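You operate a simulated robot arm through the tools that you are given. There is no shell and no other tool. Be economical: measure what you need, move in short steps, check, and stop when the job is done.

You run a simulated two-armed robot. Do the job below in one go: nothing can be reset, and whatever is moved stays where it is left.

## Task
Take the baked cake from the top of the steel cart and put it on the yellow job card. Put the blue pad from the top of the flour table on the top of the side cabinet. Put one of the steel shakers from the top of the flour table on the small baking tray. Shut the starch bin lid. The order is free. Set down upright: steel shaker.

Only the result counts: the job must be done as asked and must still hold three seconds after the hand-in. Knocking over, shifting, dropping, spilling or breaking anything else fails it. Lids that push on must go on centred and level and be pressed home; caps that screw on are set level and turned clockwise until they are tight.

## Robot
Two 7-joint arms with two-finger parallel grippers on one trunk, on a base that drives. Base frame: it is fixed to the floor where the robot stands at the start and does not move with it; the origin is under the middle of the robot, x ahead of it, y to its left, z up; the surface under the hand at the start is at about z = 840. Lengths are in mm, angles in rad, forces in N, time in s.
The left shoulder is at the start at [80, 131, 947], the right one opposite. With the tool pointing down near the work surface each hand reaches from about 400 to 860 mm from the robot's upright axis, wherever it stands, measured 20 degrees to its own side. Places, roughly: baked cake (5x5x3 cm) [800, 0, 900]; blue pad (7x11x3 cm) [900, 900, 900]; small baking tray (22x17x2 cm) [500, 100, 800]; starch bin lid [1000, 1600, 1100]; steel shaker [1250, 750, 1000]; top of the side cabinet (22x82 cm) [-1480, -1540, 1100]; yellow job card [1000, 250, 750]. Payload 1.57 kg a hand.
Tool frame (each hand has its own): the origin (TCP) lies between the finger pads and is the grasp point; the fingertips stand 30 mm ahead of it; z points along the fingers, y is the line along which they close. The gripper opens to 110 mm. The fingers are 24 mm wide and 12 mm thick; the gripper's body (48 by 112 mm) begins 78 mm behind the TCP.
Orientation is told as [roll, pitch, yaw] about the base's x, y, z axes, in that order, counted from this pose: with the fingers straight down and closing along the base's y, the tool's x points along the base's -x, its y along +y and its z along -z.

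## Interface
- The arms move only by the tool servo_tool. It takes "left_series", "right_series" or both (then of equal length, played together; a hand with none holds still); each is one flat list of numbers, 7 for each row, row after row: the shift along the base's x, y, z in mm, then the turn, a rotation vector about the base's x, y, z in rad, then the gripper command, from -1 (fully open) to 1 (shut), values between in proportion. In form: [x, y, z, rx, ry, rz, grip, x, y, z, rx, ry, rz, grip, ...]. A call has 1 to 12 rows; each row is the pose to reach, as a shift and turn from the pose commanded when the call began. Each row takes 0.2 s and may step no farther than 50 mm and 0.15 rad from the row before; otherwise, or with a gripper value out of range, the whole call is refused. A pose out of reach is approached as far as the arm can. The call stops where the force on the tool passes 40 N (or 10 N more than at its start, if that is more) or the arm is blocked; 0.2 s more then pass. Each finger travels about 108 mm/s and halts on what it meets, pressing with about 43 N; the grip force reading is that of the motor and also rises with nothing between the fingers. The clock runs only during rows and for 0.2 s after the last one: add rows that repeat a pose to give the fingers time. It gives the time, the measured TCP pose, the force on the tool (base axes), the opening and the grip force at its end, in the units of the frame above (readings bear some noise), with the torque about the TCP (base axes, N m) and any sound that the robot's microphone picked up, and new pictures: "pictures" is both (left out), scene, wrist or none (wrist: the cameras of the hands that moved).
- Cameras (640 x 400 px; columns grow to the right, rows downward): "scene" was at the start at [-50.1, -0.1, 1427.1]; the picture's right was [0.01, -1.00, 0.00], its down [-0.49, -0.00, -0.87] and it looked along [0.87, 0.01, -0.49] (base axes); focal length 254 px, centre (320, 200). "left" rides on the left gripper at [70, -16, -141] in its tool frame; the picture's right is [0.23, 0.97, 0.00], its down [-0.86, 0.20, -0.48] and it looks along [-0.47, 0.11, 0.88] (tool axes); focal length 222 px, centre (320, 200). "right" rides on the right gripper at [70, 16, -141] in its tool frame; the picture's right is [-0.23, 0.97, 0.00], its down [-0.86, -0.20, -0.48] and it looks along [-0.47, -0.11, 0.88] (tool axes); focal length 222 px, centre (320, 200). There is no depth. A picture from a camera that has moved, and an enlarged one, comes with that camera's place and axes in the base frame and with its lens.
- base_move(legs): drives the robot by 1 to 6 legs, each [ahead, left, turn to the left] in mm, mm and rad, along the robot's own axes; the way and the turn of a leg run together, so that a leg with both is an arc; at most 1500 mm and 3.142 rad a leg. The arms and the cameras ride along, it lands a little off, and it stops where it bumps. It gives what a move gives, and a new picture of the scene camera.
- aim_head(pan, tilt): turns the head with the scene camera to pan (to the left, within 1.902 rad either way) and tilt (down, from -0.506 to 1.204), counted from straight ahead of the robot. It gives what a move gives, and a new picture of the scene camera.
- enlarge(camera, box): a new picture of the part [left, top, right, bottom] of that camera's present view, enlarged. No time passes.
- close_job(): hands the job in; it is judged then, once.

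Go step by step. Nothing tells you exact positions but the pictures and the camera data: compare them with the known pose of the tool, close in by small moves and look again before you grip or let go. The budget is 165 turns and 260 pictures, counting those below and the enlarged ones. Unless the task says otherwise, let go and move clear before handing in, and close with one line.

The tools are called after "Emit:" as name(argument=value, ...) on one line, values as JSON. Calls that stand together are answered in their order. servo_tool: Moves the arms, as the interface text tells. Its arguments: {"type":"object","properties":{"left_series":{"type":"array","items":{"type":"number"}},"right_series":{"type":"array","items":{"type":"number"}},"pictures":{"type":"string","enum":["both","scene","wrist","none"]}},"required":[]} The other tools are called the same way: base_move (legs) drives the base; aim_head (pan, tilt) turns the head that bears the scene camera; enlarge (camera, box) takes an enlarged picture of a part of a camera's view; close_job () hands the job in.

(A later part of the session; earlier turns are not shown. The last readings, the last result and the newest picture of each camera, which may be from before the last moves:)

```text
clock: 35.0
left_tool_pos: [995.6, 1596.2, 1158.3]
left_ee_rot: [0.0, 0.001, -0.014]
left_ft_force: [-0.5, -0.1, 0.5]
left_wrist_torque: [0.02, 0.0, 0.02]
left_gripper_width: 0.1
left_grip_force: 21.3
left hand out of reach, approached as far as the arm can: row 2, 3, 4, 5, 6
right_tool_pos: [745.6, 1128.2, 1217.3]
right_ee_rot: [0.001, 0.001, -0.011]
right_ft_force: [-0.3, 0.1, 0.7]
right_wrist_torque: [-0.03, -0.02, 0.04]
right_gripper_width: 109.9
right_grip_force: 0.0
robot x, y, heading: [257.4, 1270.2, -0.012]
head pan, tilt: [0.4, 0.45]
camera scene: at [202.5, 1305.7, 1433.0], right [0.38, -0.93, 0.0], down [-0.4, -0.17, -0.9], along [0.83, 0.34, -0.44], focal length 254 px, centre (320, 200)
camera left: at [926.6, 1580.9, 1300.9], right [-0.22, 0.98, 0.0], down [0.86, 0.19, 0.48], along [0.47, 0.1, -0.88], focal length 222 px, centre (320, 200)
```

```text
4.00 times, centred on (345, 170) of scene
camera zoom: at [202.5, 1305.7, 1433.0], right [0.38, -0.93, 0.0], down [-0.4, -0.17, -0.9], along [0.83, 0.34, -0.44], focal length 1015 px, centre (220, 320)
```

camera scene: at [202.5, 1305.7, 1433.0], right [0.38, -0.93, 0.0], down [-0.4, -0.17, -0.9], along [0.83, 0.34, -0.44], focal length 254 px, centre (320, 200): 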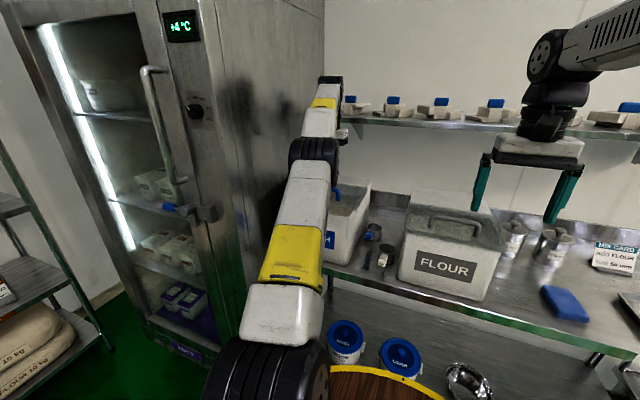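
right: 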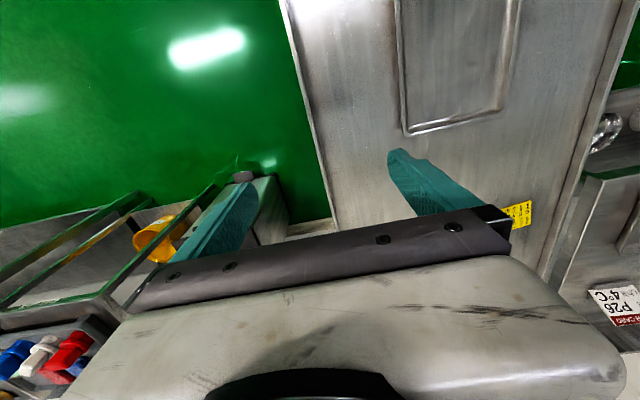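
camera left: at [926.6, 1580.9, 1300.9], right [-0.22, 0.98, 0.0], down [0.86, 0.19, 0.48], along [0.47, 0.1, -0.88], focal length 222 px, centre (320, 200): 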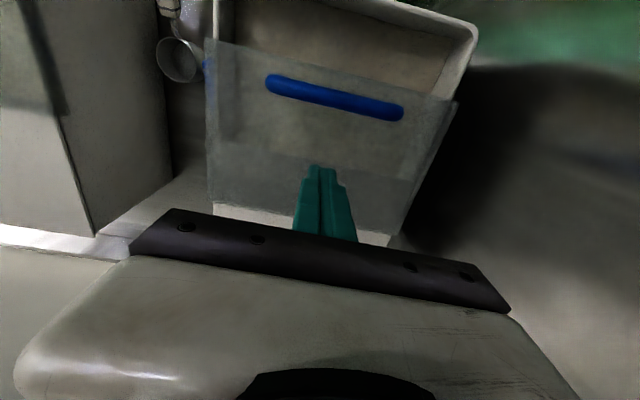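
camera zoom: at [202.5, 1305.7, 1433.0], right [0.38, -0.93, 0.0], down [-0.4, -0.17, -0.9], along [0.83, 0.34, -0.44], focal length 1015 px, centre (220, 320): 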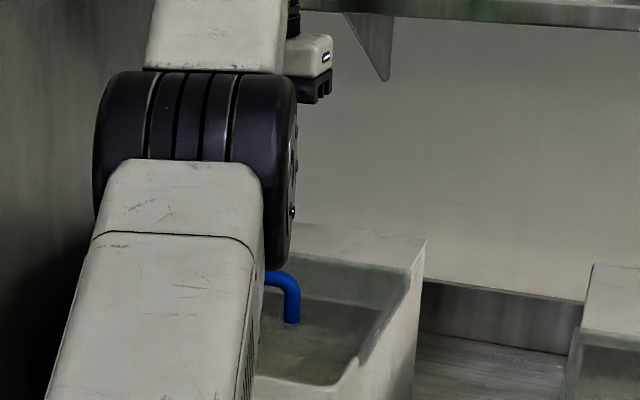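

Triangulation gives the bar at x≈939, z≈1072. Lowering the closed fingertips to z≈1062 behind it.

Emit:
servo_tool(left_series=[-5, 0, -25, 0, 0, 0, 1, -8, 0, -50, 0, 0, 0, 1, -8, 0, -65, 0, 0, 0, 1], pictures="wrist")

```text
clock: 35.9
left_tool_pos: [987.0, 1595.4, 1092.6]
left_ee_rot: [-0.001, 0.002, -0.012]
left_ft_force: [0.2, 0.0, -0.1]
left_wrist_torque: [-0.01, -0.02, -0.01]
left_gripper_width: 0.1
left_grip_force: 21.3
right_tool_pos: [747.9, 1128.9, 1217.4]
right_ee_rot: [0.001, 0.002, -0.011]
right_ft_force: [-0.2, 0.1, 0.7]
right_wrist_torque: [0.0, 0.01, -0.01]
right_gripper_width: 109.9
right_grip_force: 0.1
robot x, y, heading: [258.8, 1266.0, -0.009]
head pan, tilt: [0.4, 0.45]
camera left: at [918.4, 1581.3, 1235.0], right [-0.21, 0.98, 0.0], down [0.86, 0.19, 0.48], along [0.47, 0.1, -0.88], focal length 222 px, centre (320, 200)
```

left: 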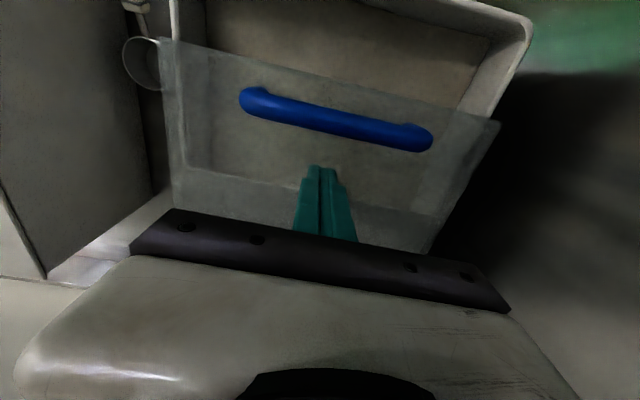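

Now sweep toward the robot to catch the bar and begin sliding.

Emit:
servo_tool(left_series=[-15, 0, 0, 0, 0, 0, 1, -25, 0, 0, 0, 0, 0, 1, -35, 0, 0, 0, 0, 0, 1, -45, 0, 0, 0, 0, 0, 1], pictures="wrist")

```text
clock: 36.9
left_tool_pos: [942.5, 1596.1, 1092.0]
left_ee_rot: [-0.001, 0.001, -0.012]
left_ft_force: [0.1, 0.0, -0.6]
left_wrist_torque: [0.02, -0.03, -0.01]
left_gripper_width: 0.0
left_grip_force: 21.6
right_tool_pos: [747.2, 1128.5, 1216.2]
right_ee_rot: [0.0, 0.004, -0.011]
right_ft_force: [-0.8, 0.5, 0.9]
right_wrist_torque: [0.02, 0.01, -0.01]
right_gripper_width: 109.8
right_grip_force: 0.1
robot x, y, heading: [261.3, 1270.3, -0.008]
head pan, tilt: [0.4, 0.45]
camera left: at [873.6, 1581.2, 1235.3], right [-0.22, 0.98, 0.0], down [0.86, 0.19, 0.48], along [0.47, 0.1, -0.88], focal length 222 px, centre (320, 200)
```

left: 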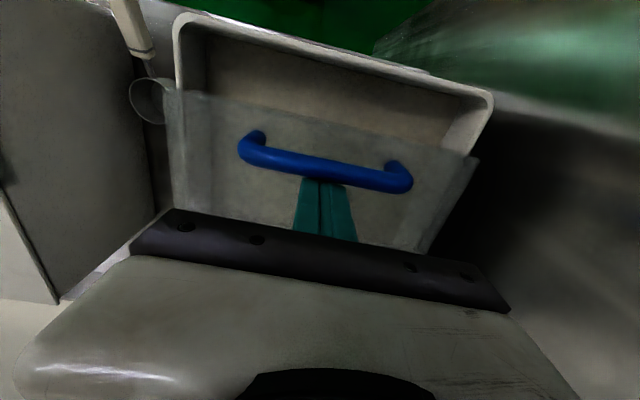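

Emit:
servo_tool(left_series=[-8, 0, 0, 0, 0, 0, 1, -16, 0, 0, 0, 0, 0, 1, -24, 0, 0, 0, 0, 0, 1], pictures="wrist")

```text
clock: 37.6
left_tool_pos: [917.7, 1596.5, 1091.9]
left_ee_rot: [0.0, 0.003, -0.011]
left_ft_force: [-0.2, -0.4, -1.2]
left_wrist_torque: [-0.02, 0.03, -0.02]
left_gripper_width: 0.0
left_grip_force: 21.2
right_tool_pos: [747.7, 1129.4, 1217.0]
right_ee_rot: [0.0, 0.003, -0.011]
right_ft_force: [0.3, 0.6, -0.7]
right_wrist_torque: [0.01, 0.0, -0.04]
right_gripper_width: 109.9
right_grip_force: 0.0
robot x, y, heading: [258.6, 1268.3, -0.01]
head pan, tilt: [0.4, 0.45]
camera left: at [849.4, 1581.7, 1235.3], right [-0.22, 0.98, 0.0], down [0.86, 0.19, 0.48], along [0.46, 0.1, -0.88], focal length 222 px, centre (320, 200)
```

left: 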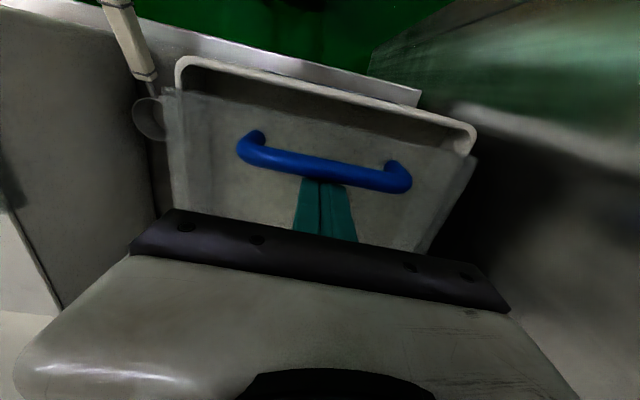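

It's sliding. About 20 mm remain; continue until it stops.

Emit:
servo_tool(left_series=[-7, 0, 0, 0, 0, 0, 1, -14, 0, 0, 0, 0, 0, 1, -20, 0, 0, 0, 0, 0, 1, -25, 0, 0, 0, 0, 0, 1], pictures="wrist")

```text
clock: 38.6
left_tool_pos: [893.8, 1595.7, 1092.8]
left_ee_rot: [0.0, 0.003, -0.014]
left_ft_force: [0.6, 0.5, 0.0]
left_wrist_torque: [0.0, 0.0, 0.0]
left_gripper_width: 0.2
left_grip_force: 21.5
right_tool_pos: [747.2, 1128.5, 1216.7]
right_ee_rot: [-0.001, 0.003, -0.011]
right_ft_force: [0.7, -0.3, -0.7]
right_wrist_torque: [-0.01, -0.04, -0.01]
right_gripper_width: 110.0
right_grip_force: 0.1
robot x, y, heading: [256.5, 1273.0, -0.008]
head pan, tilt: [0.4, 0.45]
camera left: at [824.9, 1581.3, 1235.3], right [-0.22, 0.98, 0.0], down [0.86, 0.19, 0.48], along [0.46, 0.1, -0.88], focal length 222 px, centre (320, 200)
```

left: 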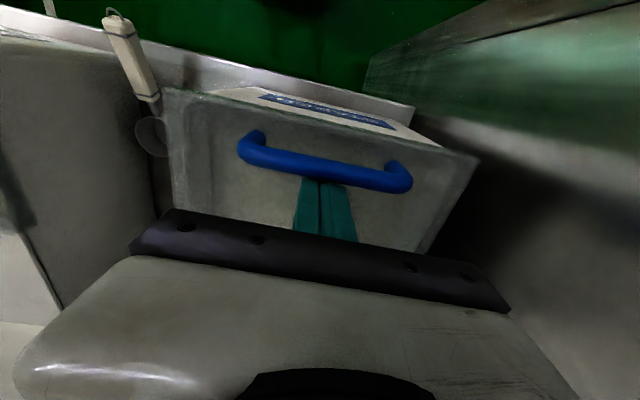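

Emit:
servo_tool(left_series=[-4, 0, 0, 0, 0, 0, 1, -8, 0, 0, 0, 0, 0, 1], pictures="wrist")

```text
clock: 39.2
left_tool_pos: [890.6, 1596.2, 1093.3]
left_ee_rot: [0.001, -0.004, -0.013]
left_ft_force: [29.6, 5.0, -1.6]
left_wrist_torque: [-0.02, 0.13, 0.21]
left_gripper_width: 0.1
left_grip_force: 20.9
right_tool_pos: [748.3, 1129.8, 1217.6]
right_ee_rot: [0.001, 0.004, -0.012]
right_ft_force: [0.2, -0.5, -0.4]
right_wrist_torque: [-0.01, 0.0, -0.01]
right_gripper_width: 110.0
right_grip_force: 0.0
robot x, y, heading: [259.9, 1270.4, -0.011]
head pan, tilt: [0.4, 0.45]
camera left: at [819.5, 1580.9, 1235.4], right [-0.21, 0.98, 0.0], down [0.86, 0.19, 0.48], along [0.47, 0.1, -0.88], focal length 222 px, centre (320, 200)
```

left: 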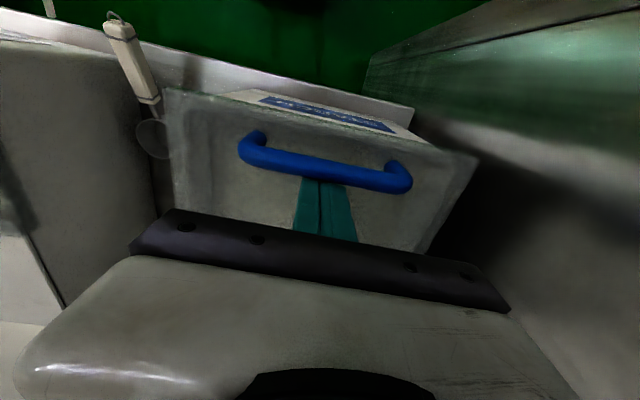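

The lid hit its end stop (30 N): shut. Backing the fingers off, lifting and retracting.

Emit:
servo_tool(left_series=[14, 0, 0, 0, 0, 0, 1, 14, 0, 30, 0, 0, 0, 1, 14, 0, 70, 0, 0, 0, 1, 14, 0, 115, 0, 0, 0, 0, -20, 0, 140, 0, 0, 0, -1, -65, -10, 150, 0, 0, 0, -1, -110, -20, 150, 0, 0, 0, -1, -155, -30, 150, 0, 0, 0, -1, -200, -40, 150, 0, 0, 0, -1])

Emit:
enlarge(camera="scene", box=[265, 140, 521, 300])

```text
clock: 41.2
left_tool_pos: [686.1, 1555.7, 1241.3]
left_ee_rot: [-0.002, 0.002, -0.011]
left_ft_force: [1.1, 0.2, -0.5]
left_wrist_torque: [-0.02, 0.03, -0.01]
left_gripper_width: 110.3
left_grip_force: 0.0
right_tool_pos: [747.1, 1127.6, 1217.0]
right_ee_rot: [0.002, 0.003, -0.011]
right_ft_force: [-0.2, -0.4, 0.0]
right_wrist_torque: [-0.02, 0.02, 0.0]
right_gripper_width: 109.9
right_grip_force: 0.0
robot x, y, heading: [259.0, 1272.5, -0.017]
head pan, tilt: [0.4, 0.45]
camera scene: at [203.5, 1306.0, 1433.0], right [0.38, -0.93, 0.0], down [-0.4, -0.17, -0.9], along [0.83, 0.34, -0.44], focal length 254 px, centre (320, 200)
camera left: at [617.7, 1542.0, 1384.7], right [-0.21, 0.98, 0.0], down [0.86, 0.19, 0.48], along [0.47, 0.1, -0.88], focal length 222 px, centre (320, 200)
```

scene: 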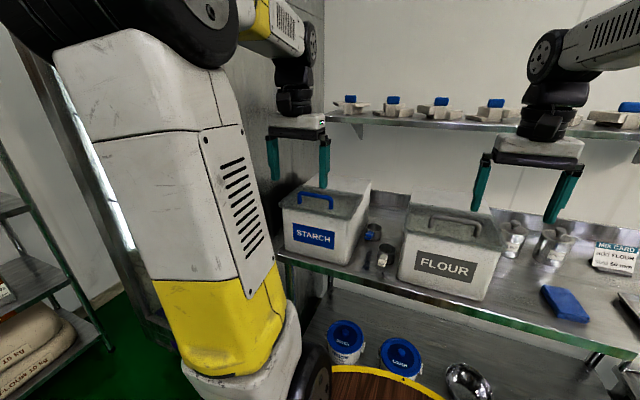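
left: 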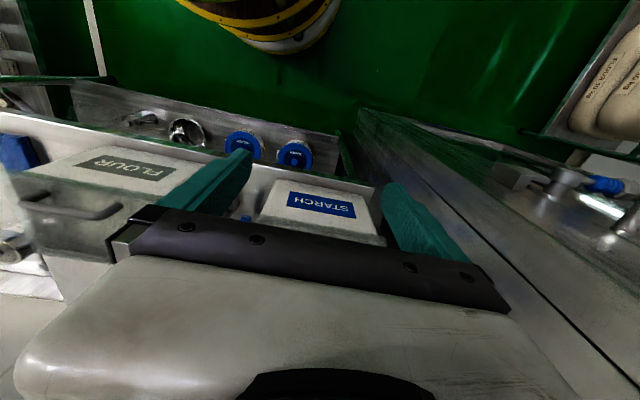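

```text
2.50 times, centred on (393, 220) of scene
camera zoom: at [203.5, 1306.0, 1433.0], right [0.38, -0.93, 0.0], down [-0.4, -0.17, -0.9], along [0.83, 0.34, -0.44], focal length 634 px, centre (138, 150)
```

zoom: 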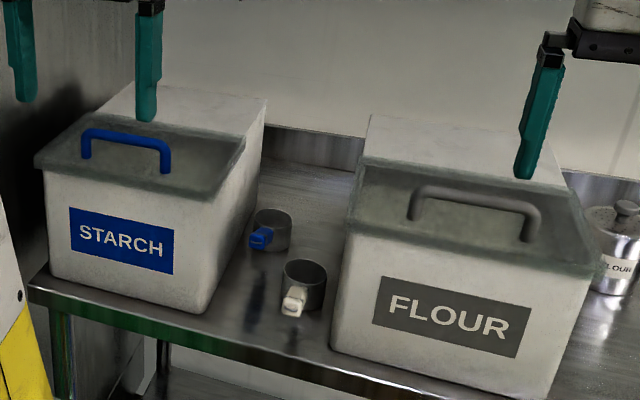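

Starch bin now matches the closed flour bin. Driving back to face the shakers and pad.

Emit:
base_move(legs=[[0, -420, 0.01], [110, 0, 0]])

Emit:
aim_head(pan=0.0, tilt=0.5)

Emit:
enlarge(camera="scene", box=[200, 130, 456, 290])

```text
clock: 44.6
left_tool_pos: [791.7, 1141.4, 1241.4]
left_ee_rot: [-0.001, 0.001, -0.003]
left_ft_force: [-0.2, 0.2, 0.8]
left_wrist_torque: [0.01, -0.01, -0.01]
left_gripper_width: 109.9
left_grip_force: 0.1
right_tool_pos: [856.5, 714.7, 1216.1]
right_ee_rot: [0.0, 0.003, 0.001]
right_ft_force: [-0.2, -0.4, -0.6]
right_wrist_torque: [-0.01, -0.01, -0.04]
right_gripper_width: 109.9
right_grip_force: 0.1
robot x, y, heading: [362.4, 852.0, 0.001]
head pan, tilt: [0.4, 0.45]
camera scene: at [310.6, 885.8, 1433.0], right [0.39, -0.92, 0.0], down [-0.4, -0.17, -0.9], along [0.83, 0.35, -0.44], focal length 254 px, centre (320, 200)
```

scene: 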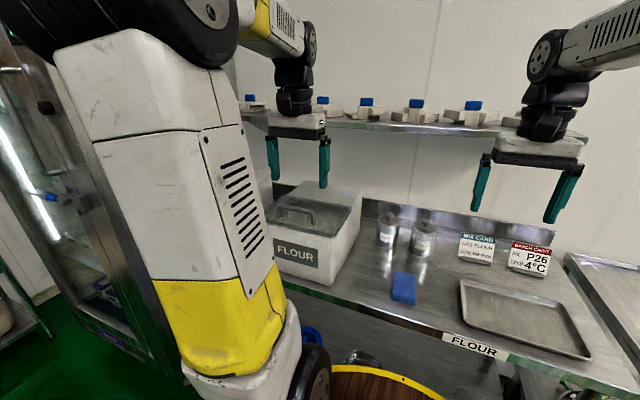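

```text
clock: 45.5
left_tool_pos: [791.5, 1142.4, 1242.7]
left_ee_rot: [-0.002, 0.001, -0.001]
left_ft_force: [0.9, 0.2, -0.6]
left_wrist_torque: [-0.01, 0.04, -0.03]
left_gripper_width: 109.8
left_grip_force: 0.0
right_tool_pos: [856.4, 714.8, 1216.2]
right_ee_rot: [0.0, 0.002, 0.0]
right_ft_force: [0.3, -0.1, -0.5]
right_wrist_torque: [0.0, 0.01, 0.02]
right_gripper_width: 109.9
right_grip_force: 0.1
robot x, y, heading: [367.0, 850.5, -0.003]
head pan, tilt: [0.0, 0.499]
camera scene: at [317.2, 850.1, 1428.5], right [0.0, -1.0, 0.0], down [-0.48, 0.0, -0.88], along [0.88, 0.0, -0.48], focal length 254 px, centre (320, 200)
```

scene: 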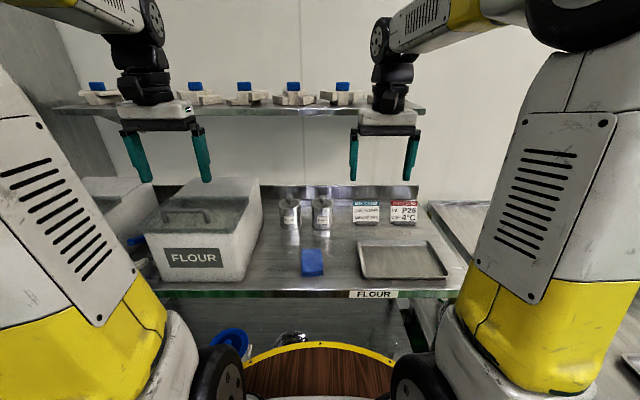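

```text
2.50 times, centred on (328, 210) of scene
camera zoom: at [317.2, 850.1, 1428.5], right [0.0, -1.0, 0.0], down [-0.48, 0.0, -0.88], along [0.88, 0.0, -0.48], focal length 634 px, centre (300, 175)
```

zoom: 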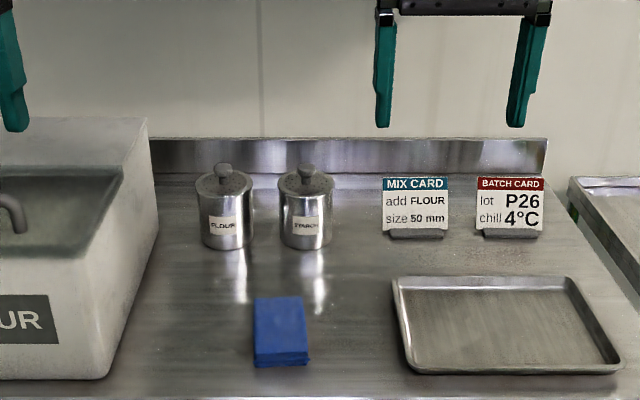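

The right shaker ("STARCH") stands near [1180, 842], top of body z≈940, knob ≈972. I'll bring the right hand, tilted -0.5, above and a bit short of it to measure.

Emit:
servo_tool(right_series=[30, 13, -10, 0, -0.05, 0, -1, 60, 26, -25, 0, -0.1, 0, -1, 90, 39, -40, 0, -0.15, 0, -1, 120, 52, -55, 0, -0.2, 0, -1, 150, 65, -70, 0, -0.25, 0, -1, 180, 78, -90, 0, -0.3, 0, -1, 210, 91, -110, 0, -0.35, 0, -1, 240, 104, -130, 0, -0.4, 0, -1, 265, 117, -145, 0, -0.45, 0, -1, 290, 127, -160, 0, -0.5, 0, -1, 290, 127, -160, 0, -0.5, 0, -1])

```text
clock: 47.9
left_tool_pos: [791.9, 1142.2, 1241.3]
left_ee_rot: [-0.003, 0.003, -0.002]
left_ft_force: [0.6, 0.2, 0.1]
left_wrist_torque: [0.02, -0.01, 0.01]
left_gripper_width: 109.8
left_grip_force: 0.1
right_tool_pos: [1147.5, 842.6, 1055.6]
right_ee_rot: [-0.001, -0.498, 0.001]
right_ft_force: [-0.1, -0.3, 0.3]
right_wrist_torque: [-0.03, 0.02, 0.0]
right_gripper_width: 109.9
right_grip_force: 0.0
robot x, y, heading: [370.3, 850.6, -0.001]
head pan, tilt: [0.0, 0.499]
camera scene: at [317.2, 850.1, 1428.5], right [0.0, -1.0, 0.0], down [-0.48, 0.0, -0.88], along [0.88, 0.0, -0.48], focal length 254 px, centre (320, 200)
camera right: at [1017.7, 857.2, 1147.9], right [0.2, 0.97, 0.11], down [0.52, -0.2, 0.83], along [0.83, -0.11, -0.55], focal length 222 px, centre (320, 200)
```

scene: 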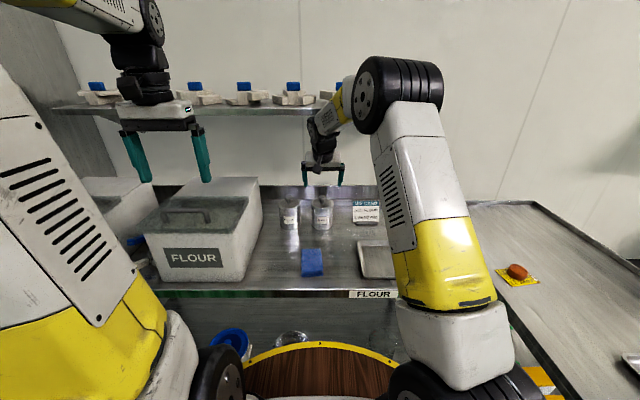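
right: 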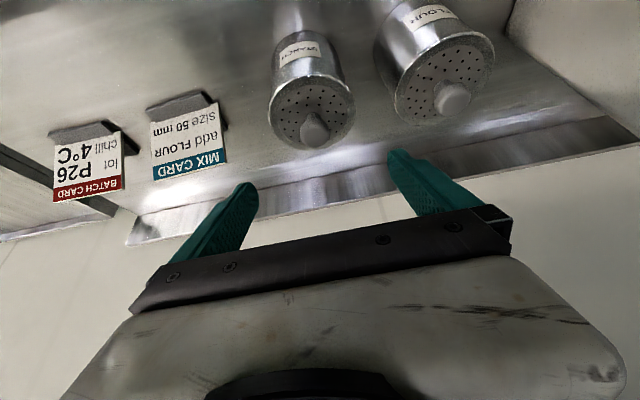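

Triangulated axis ≈[1157, 842], lid top z≈950. Descend halfway and re-check.

Emit:
servo_tool(right_series=[2, 0, -25, 0, 0, 0, -1, 4, 0, -50, 0, 0, 0, -1, 4, 0, -75, 0, 0, 0, -1], pictures="both")

Emit:
enlarge(camera="scene", box=[240, 140, 400, 240])

```text
clock: 48.7
left_tool_pos: [791.8, 1142.4, 1242.7]
left_ee_rot: [-0.002, 0.002, -0.001]
left_ft_force: [0.7, -0.6, 0.1]
left_wrist_torque: [0.03, -0.02, 0.03]
left_gripper_width: 109.7
left_grip_force: 0.0
right_tool_pos: [1148.5, 842.2, 982.3]
right_ee_rot: [-0.001, -0.498, 0.0]
right_ft_force: [-0.1, 0.1, 0.0]
right_wrist_torque: [0.03, 0.0, 0.0]
right_gripper_width: 109.8
right_grip_force: 0.1
robot x, y, heading: [367.8, 850.2, -0.001]
head pan, tilt: [0.0, 0.499]
camera scene: at [317.1, 850.1, 1428.5], right [0.0, -1.0, 0.0], down [-0.48, 0.0, -0.88], along [0.88, 0.0, -0.48], focal length 254 px, centre (320, 200)
camera right: at [1020.9, 856.7, 1073.7], right [0.2, 0.97, 0.11], down [0.52, -0.2, 0.83], along [0.83, -0.11, -0.55], focal length 222 px, centre (320, 200)
```

scene: 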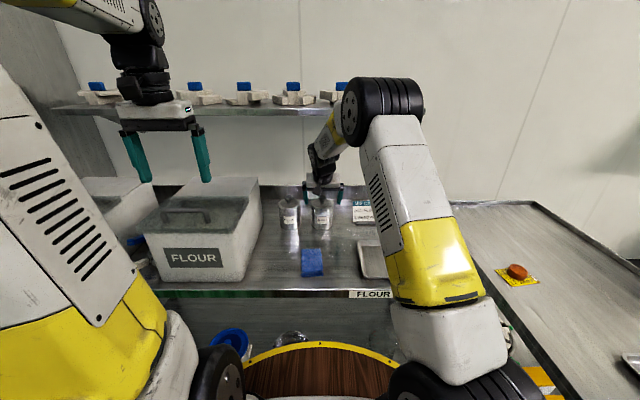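
right: 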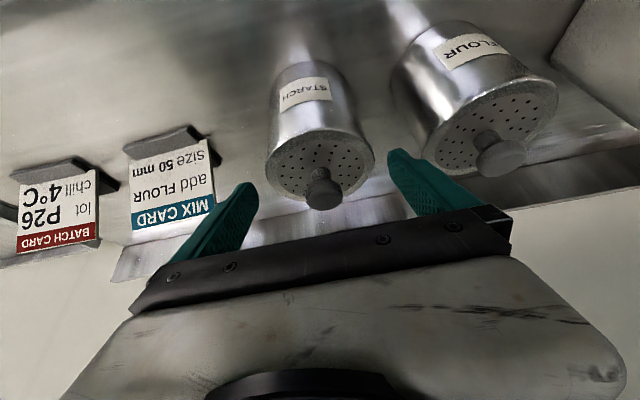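

```text
4.00 times, centred on (320, 190) of scene
camera zoom: at [317.1, 850.1, 1428.5], right [0.0, -1.0, 0.0], down [-0.48, 0.0, -0.88], along [0.88, 0.0, -0.48], focal length 1015 px, centre (320, 240)
```

zoom: 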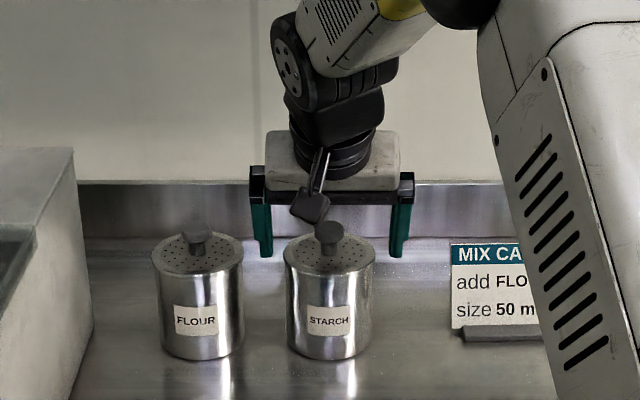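

Axis ≈[1151, 842]; the fingers straddle it symmetrically. Descend to grip height.

Emit:
servo_tool(right_series=[-1, 0, -20, 0, 0, 0, -1, -3, 0, -40, 0, 0, 0, -1, -3, 0, -55, 0, 0, 0, -1, -3, 0, -63, 0, 0, 0, -1], pictures="both")

Emit:
enlarge(camera="scene", box=[240, 140, 400, 240])

```text
clock: 49.7
left_tool_pos: [791.8, 1142.4, 1242.6]
left_ee_rot: [-0.002, 0.002, -0.002]
left_ft_force: [-0.9, 0.0, -0.3]
left_wrist_torque: [0.04, -0.04, 0.01]
left_gripper_width: 110.2
left_grip_force: 0.0
right_tool_pos: [1146.8, 841.7, 919.3]
right_ee_rot: [-0.002, -0.499, 0.002]
right_ft_force: [0.2, 0.0, -0.1]
right_wrist_torque: [-0.01, 0.04, -0.05]
right_gripper_width: 110.3
right_grip_force: 0.0
robot x, y, heading: [366.8, 851.4, -0.0]
head pan, tilt: [0.0, 0.499]
camera scene: at [317.2, 850.1, 1428.5], right [0.0, -1.0, 0.0], down [-0.48, 0.0, -0.88], along [0.88, 0.0, -0.48], focal length 254 px, centre (320, 200)
camera right: at [1018.4, 856.9, 1010.6], right [0.2, 0.97, 0.11], down [0.52, -0.2, 0.83], along [0.83, -0.11, -0.55], focal length 222 px, centre (320, 200)
```

scene: 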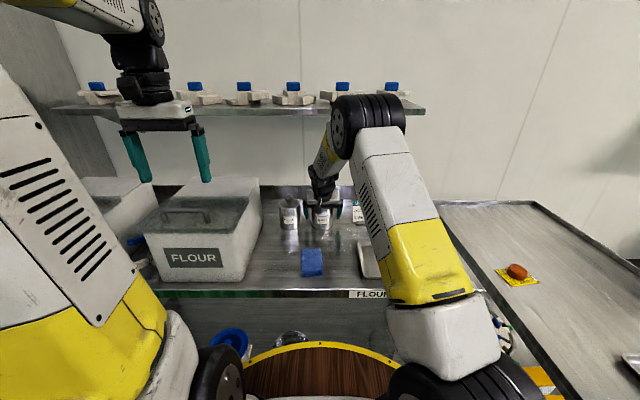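
right: 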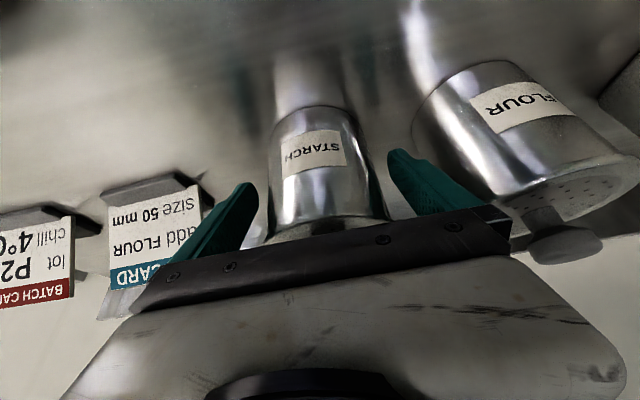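

```text
4.00 times, centred on (320, 190) of scene
camera zoom: at [317.2, 850.1, 1428.5], right [0.0, -1.0, 0.0], down [-0.48, 0.0, -0.88], along [0.88, 0.0, -0.48], focal length 1015 px, centre (320, 240)
```

zoom: 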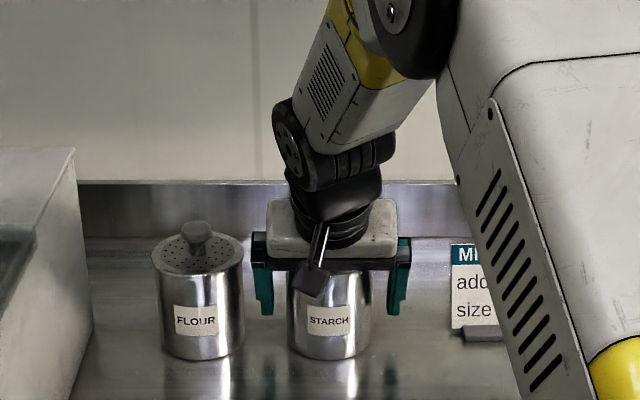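

Straddled with no contact. Closing, then lifting slightly to check.

Emit:
servo_tool(right_series=[0, 0, 0, 0, 0, 0, 0, 0, 0, 0, 0, 0, 0, 1, 0, 0, 0, 0, 0, 0, 1, 0, 0, 0, 0, 0, 0, 1, 0, 0, 15, 0, 0, 0, 1, 0, 0, 30, 0, 0, 0, 1], pictures="both")

Emit:
enlarge(camera="scene", box=[240, 140, 400, 240])

```text
clock: 51.1
left_tool_pos: [791.2, 1142.0, 1241.6]
left_ee_rot: [-0.003, 0.002, -0.001]
left_ft_force: [0.1, -0.2, -0.6]
left_wrist_torque: [0.01, -0.04, 0.02]
left_gripper_width: 109.8
left_grip_force: 0.1
right_tool_pos: [1148.3, 841.5, 949.3]
right_ee_rot: [-0.002, -0.498, 0.0]
right_ft_force: [0.0, -0.4, -6.5]
right_wrist_torque: [-0.03, 0.09, -0.01]
right_gripper_width: 83.5
right_grip_force: 43.1
robot x, y, heading: [370.4, 852.2, -0.002]
head pan, tilt: [0.0, 0.499]
camera scene: at [317.6, 850.1, 1428.5], right [0.0, -1.0, 0.0], down [-0.48, 0.0, -0.88], along [0.88, 0.0, -0.48], focal length 254 px, centre (320, 200)
camera right: at [1018.8, 856.7, 1040.6], right [0.2, 0.97, 0.11], down [0.52, -0.2, 0.83], along [0.83, -0.11, -0.55], focal length 222 px, centre (320, 200)
```

scene: 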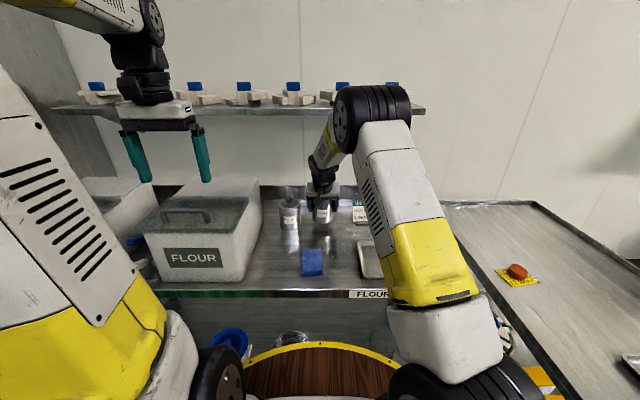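
right: 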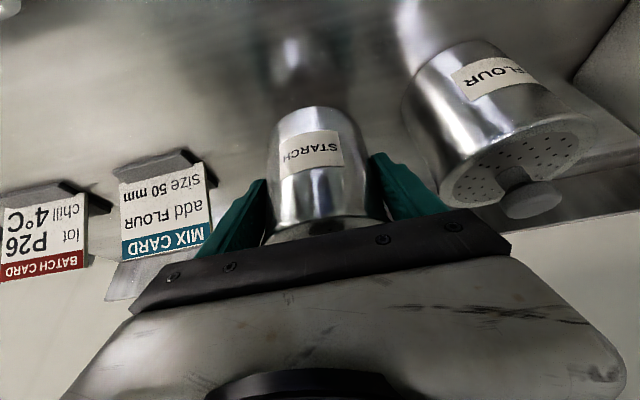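

```text
4.00 times, centred on (320, 190) of scene
camera zoom: at [317.6, 850.1, 1428.5], right [0.0, -1.0, 0.0], down [-0.48, 0.0, -0.88], along [0.88, 0.0, -0.48], focal length 1015 px, centre (320, 240)
```

zoom: 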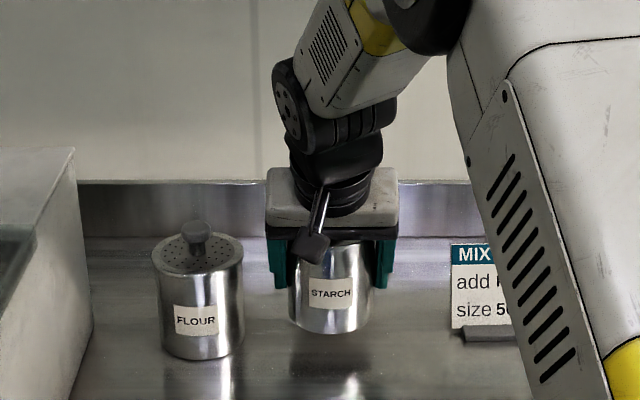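

Shaker held (83.5 mm, ~0.65 kg). Lifting and pulling it back to a carry pose.

Emit:
servo_tool(right_series=[0, 0, 35, 0, 0, 0, 1, 0, 0, 75, 0, 0, 0, 1, -10, 0, 115, 0, 0, 0, 1, -50, -15, 130, 0, 0, 0, 1, -90, -35, 140, 0, 0, 0, 1, -130, -55, 150, 0, 0, 0, 1, -170, -75, 150, 0, 0, 0, 1, -210, -95, 150, 0, 0, 0, 1, -250, -115, 150, 0, 0, 0, 1, -290, -135, 150, 0, 0, 0, 1, -330, -155, 150, 0, 0, 0, 1, -345, -175, 150, 0, 0, 0, 1], pictures="both")

Emit:
enlarge(camera="scene", box=[240, 140, 480, 290])

Emit:
enlarge(camera="left", box=[0, 0, 640, 400])

```text
clock: 53.7
left_tool_pos: [791.5, 1144.4, 1243.1]
left_ee_rot: [-0.001, 0.002, -0.001]
left_ft_force: [0.5, 0.1, -0.5]
left_wrist_torque: [-0.03, -0.03, -0.01]
left_gripper_width: 110.0
left_grip_force: 0.0
right_tool_pos: [802.6, 667.6, 1099.3]
right_ee_rot: [-0.001, -0.498, 0.002]
right_ft_force: [0.5, 0.1, -6.0]
right_wrist_torque: [0.0, 0.08, 0.01]
right_gripper_width: 83.7
right_grip_force: 42.8
robot x, y, heading: [366.4, 851.4, 0.001]
head pan, tilt: [0.0, 0.499]
camera scene: at [317.5, 850.2, 1428.5], right [0.0, -1.0, 0.0], down [-0.48, 0.0, -0.88], along [0.88, 0.0, -0.48], focal length 254 px, centre (320, 200)
camera right: at [673.5, 682.9, 1191.0], right [0.2, 0.97, 0.11], down [0.52, -0.2, 0.83], along [0.83, -0.11, -0.55], focal length 222 px, centre (320, 200)
```

scene: 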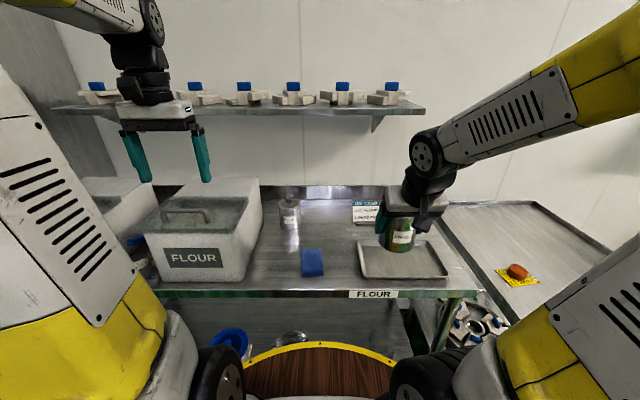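
right: 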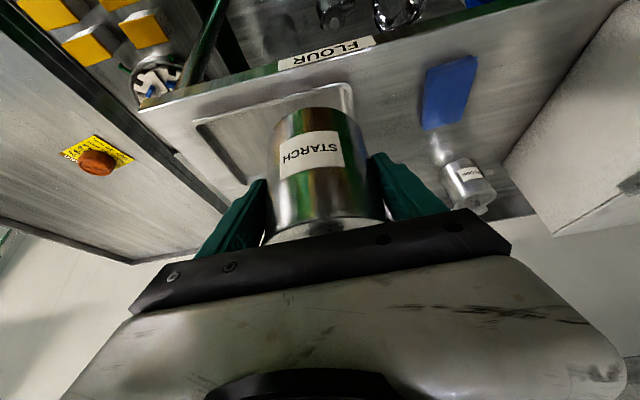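

```text
2.67 times, centred on (360, 215) of scene
camera zoom: at [317.5, 850.2, 1428.5], right [0.0, -1.0, 0.0], down [-0.48, 0.0, -0.88], along [0.88, 0.0, -0.48], focal length 677 px, centre (213, 160)
```

zoom: 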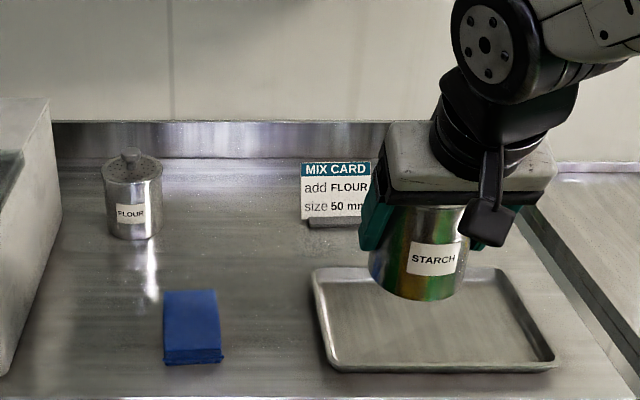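

```text
1.00 times, centred on (320, 200) of left (not enlarged: the box is as wide or as high as the picture)
camera zoom: at [723.0, 1126.9, 1384.9], right [-0.23, 0.97, 0.0], down [0.86, 0.2, 0.48], along [0.46, 0.11, -0.88], focal length 222 px, centre (320, 200)
```

zoom: 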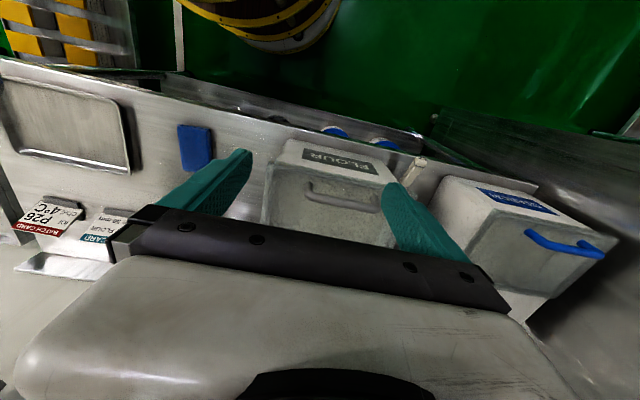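

Pad is at ≈[918, 876]. Moving the left hand above it, lowered to look.

Emit:
servo_tool(left_series=[18, -38, 0, 0, 0, 0, -1, 36, -76, 0, 0, 0, 0, -1, 54, -114, -10, 0, 0, 0, -1, 72, -152, -30, 0, 0, 0, -1, 90, -190, -55, 0, 0, 0, -1, 108, -228, -80, 0, 0, 0, -1, 126, -266, -105, 0, 0, 0, -1, 126, -266, -150, 0, 0, 0, -1, 126, -266, -195, 0, 0, 0, -1, 126, -266, -240, 0, 0, 0, -1], pictures="both")

```text
clock: 55.9
left_tool_pos: [917.1, 876.2, 999.9]
left_ee_rot: [-0.001, -0.001, 0.0]
left_ft_force: [-0.1, 1.0, 0.5]
left_wrist_torque: [0.03, -0.08, -0.01]
left_gripper_width: 110.2
left_grip_force: 0.0
right_tool_pos: [802.4, 666.2, 1100.2]
right_ee_rot: [-0.003, -0.499, -0.001]
right_ft_force: [0.1, 0.6, -6.2]
right_wrist_torque: [-0.03, 0.09, 0.01]
right_gripper_width: 83.5
right_grip_force: 43.3
robot x, y, heading: [365.9, 848.8, 0.002]
head pan, tilt: [0.0, 0.499]
camera scene: at [317.1, 850.0, 1428.5], right [0.0, -1.0, 0.0], down [-0.48, 0.0, -0.88], along [0.88, 0.0, -0.48], focal length 254 px, centre (320, 200)
camera left: at [848.9, 860.6, 1143.6], right [-0.23, 0.97, 0.0], down [0.86, 0.2, 0.48], along [0.46, 0.11, -0.88], focal length 222 px, centre (320, 200)
```

scene: 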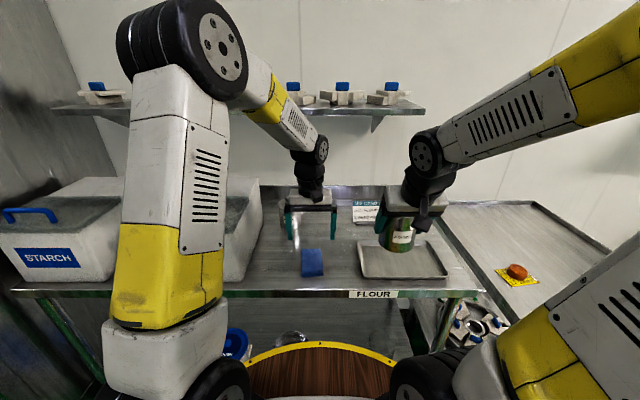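
left: 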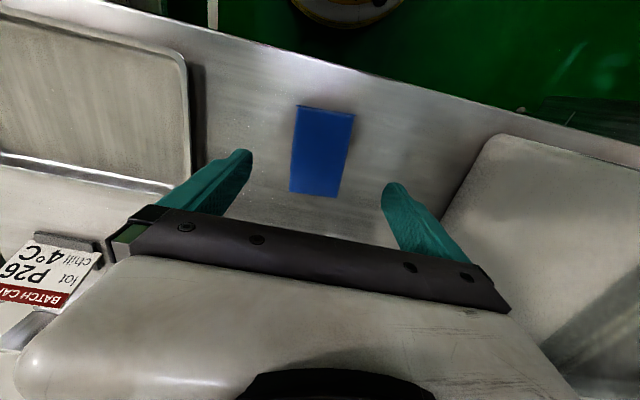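

Pad centre ≈[923, 879], yaw ≈ +0.08. Aligning and descending around it.

Emit:
servo_tool(left_series=[3, 2, -30, 0, 0, 0.04, -1, 6, 2, -60, 0, 0, 0.08, -1, 6, 2, -85, 0, 0, 0.08, -1, 6, 2, -98, 0, 0, 0.08, -1], pictures="wrist")

Emit:
enlarge(camera="scene", box=[240, 180, 400, 300])

```text
clock: 56.9
left_tool_pos: [923.9, 878.7, 904.6]
left_ee_rot: [-0.002, 0.001, 0.078]
left_ft_force: [-0.3, -0.7, -0.8]
left_wrist_torque: [-0.02, -0.02, 0.02]
left_gripper_width: 109.9
left_grip_force: 0.0
right_tool_pos: [802.4, 668.5, 1098.9]
right_ee_rot: [-0.001, -0.497, 0.0]
right_ft_force: [-1.0, -0.4, -6.0]
right_wrist_torque: [0.0, 0.04, 0.01]
right_gripper_width: 83.3
right_grip_force: 43.3
robot x, y, heading: [369.9, 854.9, -0.002]
head pan, tilt: [0.0, 0.499]
camera left: at [856.4, 857.0, 1046.7], right [-0.3, 0.95, 0.0], down [0.84, 0.27, 0.48], along [0.45, 0.14, -0.88], focal length 222 px, centre (320, 200)
```

left: 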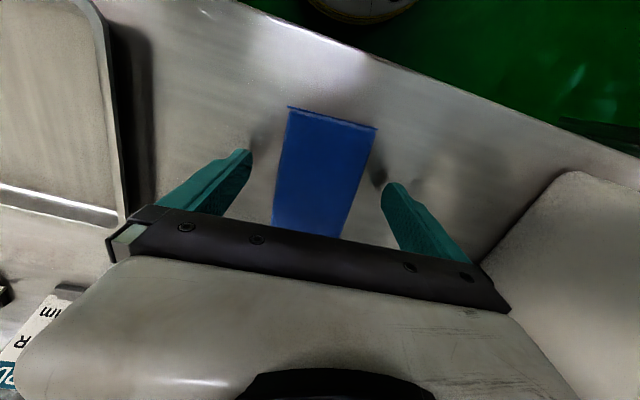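

```text
3.33 times, centred on (320, 240) of scene
camera zoom: at [317.2, 850.0, 1428.5], right [0.0, -1.0, 0.0], down [-0.48, 0.0, -0.88], along [0.88, 0.0, -0.48], focal length 846 px, centre (320, 67)
```

zoom: 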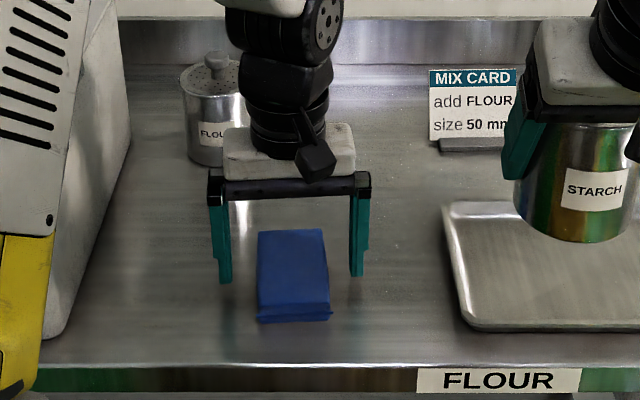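

Fingers straddle the pad; lowering further with force watch.

Emit:
servo_tool(left_series=[3, -2, -8, 0, 0, 0, -1, 3, -2, -14, 0, 0, 0, -1, 3, -2, -17, 0, 0, 0, -1], pictures="wrist")

Emit:
enlarge(camera="scene", box=[240, 180, 400, 300])

```text
clock: 57.9
left_tool_pos: [926.2, 875.4, 889.9]
left_ee_rot: [-0.003, 0.0, 0.079]
left_ft_force: [-5.0, 0.1, 10.9]
left_wrist_torque: [0.64, 0.23, 0.36]
left_gripper_width: 109.7
left_grip_force: 0.1
right_tool_pos: [801.8, 666.7, 1098.4]
right_ee_rot: [-0.002, -0.495, 0.001]
right_ft_force: [-0.4, -0.4, -5.6]
right_wrist_torque: [0.01, 0.05, -0.01]
right_gripper_width: 83.2
right_grip_force: 43.5
robot x, y, heading: [368.5, 846.7, 0.001]
head pan, tilt: [0.0, 0.499]
stopped in row 3 (left hand): the force on the tool passed its limit at 42 N (the readings are from after the stop); the commanded pose is now the measured one
camera left: at [858.8, 855.0, 1032.7], right [-0.3, 0.95, 0.0], down [0.84, 0.27, 0.48], along [0.46, 0.14, -0.88], focal length 222 px, centre (320, 200)
```

left: 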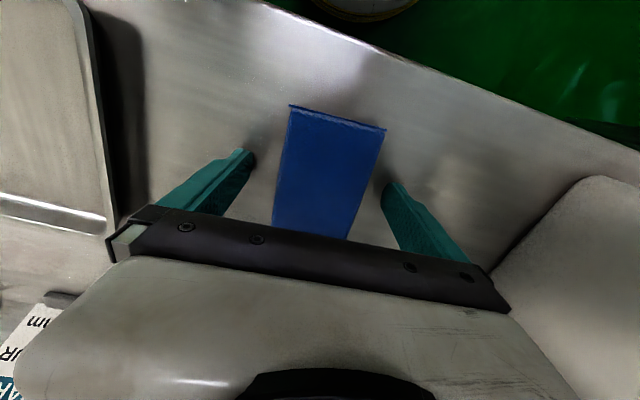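

```text
3.33 times, centred on (320, 240) of scene
camera zoom: at [316.7, 849.9, 1428.5], right [0.0, -1.0, 0.0], down [-0.48, 0.0, -0.88], along [0.88, 0.0, -0.48], focal length 846 px, centre (320, 67)
```

zoom: 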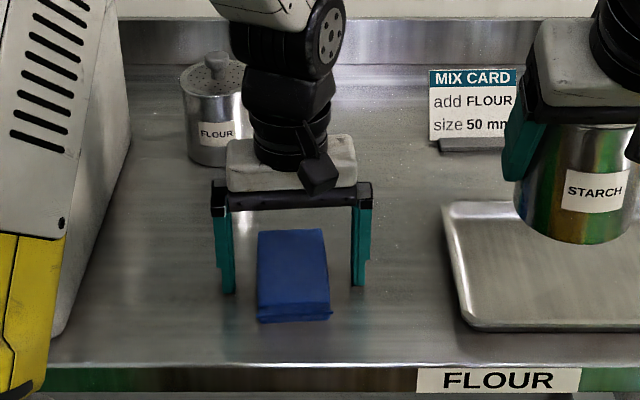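

The fingertips touched the table (top z≈860). Raise 5 mm, close on the pad, lift a little.

Emit:
servo_tool(left_series=[0, 0, 5, 0, 0, 0, -1, 0, 0, 5, 0, 0, 0, 0, 0, 0, 5, 0, 0, 0, 1, 0, 0, 5, 0, 0, 0, 1, 0, 0, 5, 0, 0, 0, 1, 0, 0, 20, 0, 0, 0, 1, 0, 0, 45, 0, 0, 0, 1], pictures="wrist")

Emit:
enlarge(camera="scene", box=[240, 180, 400, 300])

```text
clock: 59.5
left_tool_pos: [926.6, 874.6, 934.9]
left_ee_rot: [-0.002, 0.001, 0.08]
left_ft_force: [0.1, 0.8, -1.1]
left_wrist_torque: [0.02, 0.01, 0.03]
left_gripper_width: 66.8
left_grip_force: 42.8
right_tool_pos: [803.0, 667.6, 1099.1]
right_ee_rot: [-0.002, -0.496, 0.0]
right_ft_force: [-0.8, 0.7, -6.0]
right_wrist_torque: [0.0, 0.08, -0.02]
right_gripper_width: 83.6
right_grip_force: 42.9
robot x, y, heading: [366.1, 850.9, -0.0]
head pan, tilt: [0.0, 0.499]
camera left: at [859.3, 854.6, 1077.8], right [-0.3, 0.95, 0.0], down [0.84, 0.27, 0.48], along [0.46, 0.14, -0.88], focal length 222 px, centre (320, 200)
```

left: 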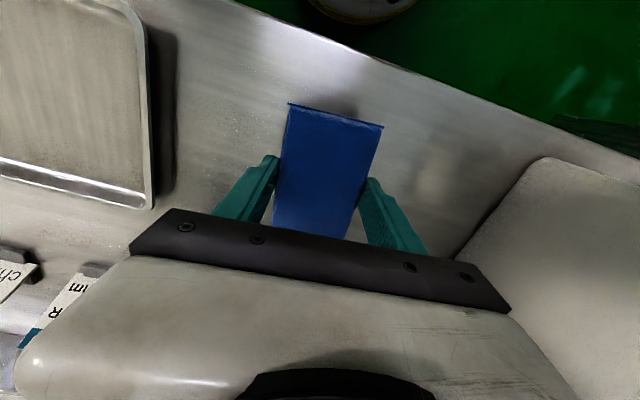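

```text
3.33 times, centred on (320, 240) of scene
camera zoom: at [317.5, 850.0, 1428.5], right [0.0, -1.0, 0.0], down [-0.48, 0.0, -0.88], along [0.88, 0.0, -0.48], focal length 846 px, centre (320, 67)
```

zoom: 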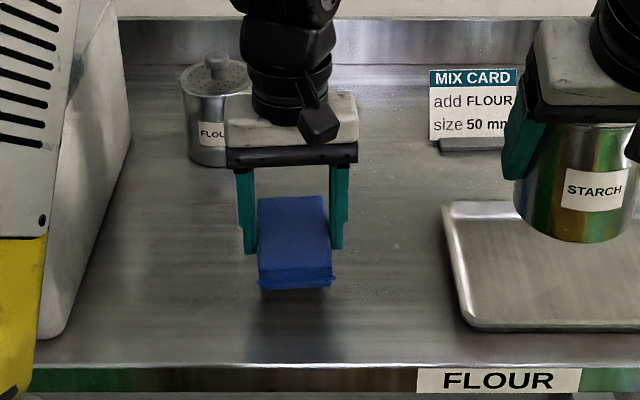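

Pad held. Raising it to a carry pose, then turning the robot right to face the tray from here.

Emit:
servo_tool(left_series=[0, 0, 45, 0, 0, 0, 1, 0, 0, 90, 0, 0, 0, 1, 0, 5, 135, 0, 0, 0, 1, -20, 25, 170, 0, 0, 0, 1, -50, 55, 190, 0, 0, 0, 1, -80, 85, 205, 0, 0, -0.04, 1, -110, 115, 215, 0, 0, -0.08, 1, -140, 135, 215, 0, 0, -0.08, 1], pictures="none")

Emit:
base_move(legs=[[0, 0, -1.0]])

Emit:
aim_head(pan=-0.3, tilt=0.75)

```text
clock: 61.3
left_tool_pos: [787.2, 1011.8, 1149.8]
left_ee_rot: [-0.004, 0.001, 0.0]
left_ft_force: [-0.2, 0.1, -0.9]
left_wrist_torque: [0.03, 0.04, 0.0]
left_gripper_width: 66.6
left_grip_force: 43.4
right_tool_pos: [802.3, 667.6, 1099.4]
right_ee_rot: [-0.001, -0.496, 0.001]
right_ft_force: [0.7, -0.1, -6.1]
right_wrist_torque: [0.02, 0.09, -0.02]
right_gripper_width: 83.5
right_grip_force: 43.4
robot x, y, heading: [365.1, 853.0, 0.001]
head pan, tilt: [0.0, 0.499]
```

```text
clock: 64.2
left_tool_pos: [728.6, 582.4, 1148.6]
left_ee_rot: [-0.002, -0.001, -1.005]
left_ft_force: [-0.4, 0.3, -0.9]
left_wrist_torque: [0.03, 0.02, 0.01]
left_gripper_width: 66.5
left_grip_force: 43.1
right_tool_pos: [444.2, 384.4, 1099.1]
right_ee_rot: [-0.002, -0.498, -1.004]
right_ft_force: [0.4, -0.1, -5.4]
right_wrist_torque: [0.05, 0.08, -0.02]
right_gripper_width: 83.4
right_grip_force: 42.9
robot x, y, heading: [366.3, 849.7, -1.003]
head pan, tilt: [0.0, 0.499]
camera scene: at [339.8, 891.2, 1428.5], right [-0.84, -0.54, 0.0], down [-0.26, 0.4, -0.88], along [0.47, -0.74, -0.48], focal length 254 px, centre (320, 200)
```

scene: 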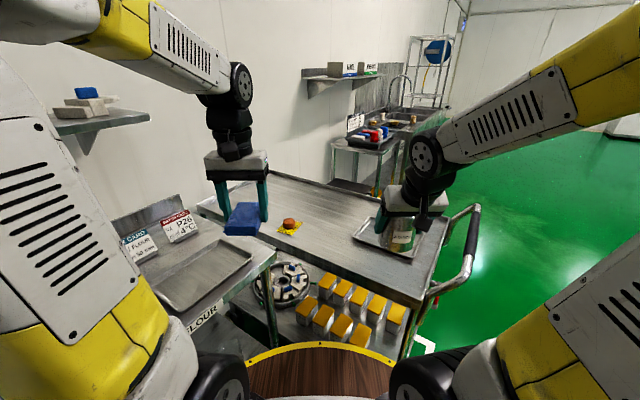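

```text
clock: 65.0
left_tool_pos: [727.8, 582.3, 1148.9]
left_ee_rot: [0.0, 0.001, -1.006]
left_ft_force: [-0.2, -0.2, -1.0]
left_wrist_torque: [0.0, 0.0, 0.01]
left_gripper_width: 66.6
left_grip_force: 43.4
right_tool_pos: [444.9, 384.2, 1098.2]
right_ee_rot: [-0.003, -0.495, -1.008]
right_ft_force: [0.1, -0.7, -5.5]
right_wrist_torque: [0.05, 0.03, -0.01]
right_gripper_width: 83.5
right_grip_force: 43.2
robot x, y, heading: [368.6, 849.2, -1.0]
head pan, tilt: [-0.3, 0.75]
camera scene: at [312.8, 888.0, 1406.6], right [-0.96, -0.26, 0.0], down [-0.18, 0.66, -0.73], along [0.19, -0.71, -0.68], focal length 254 px, centre (320, 200)
```

scene: 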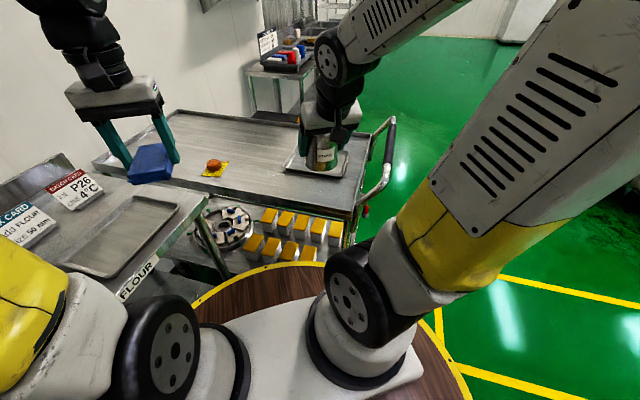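

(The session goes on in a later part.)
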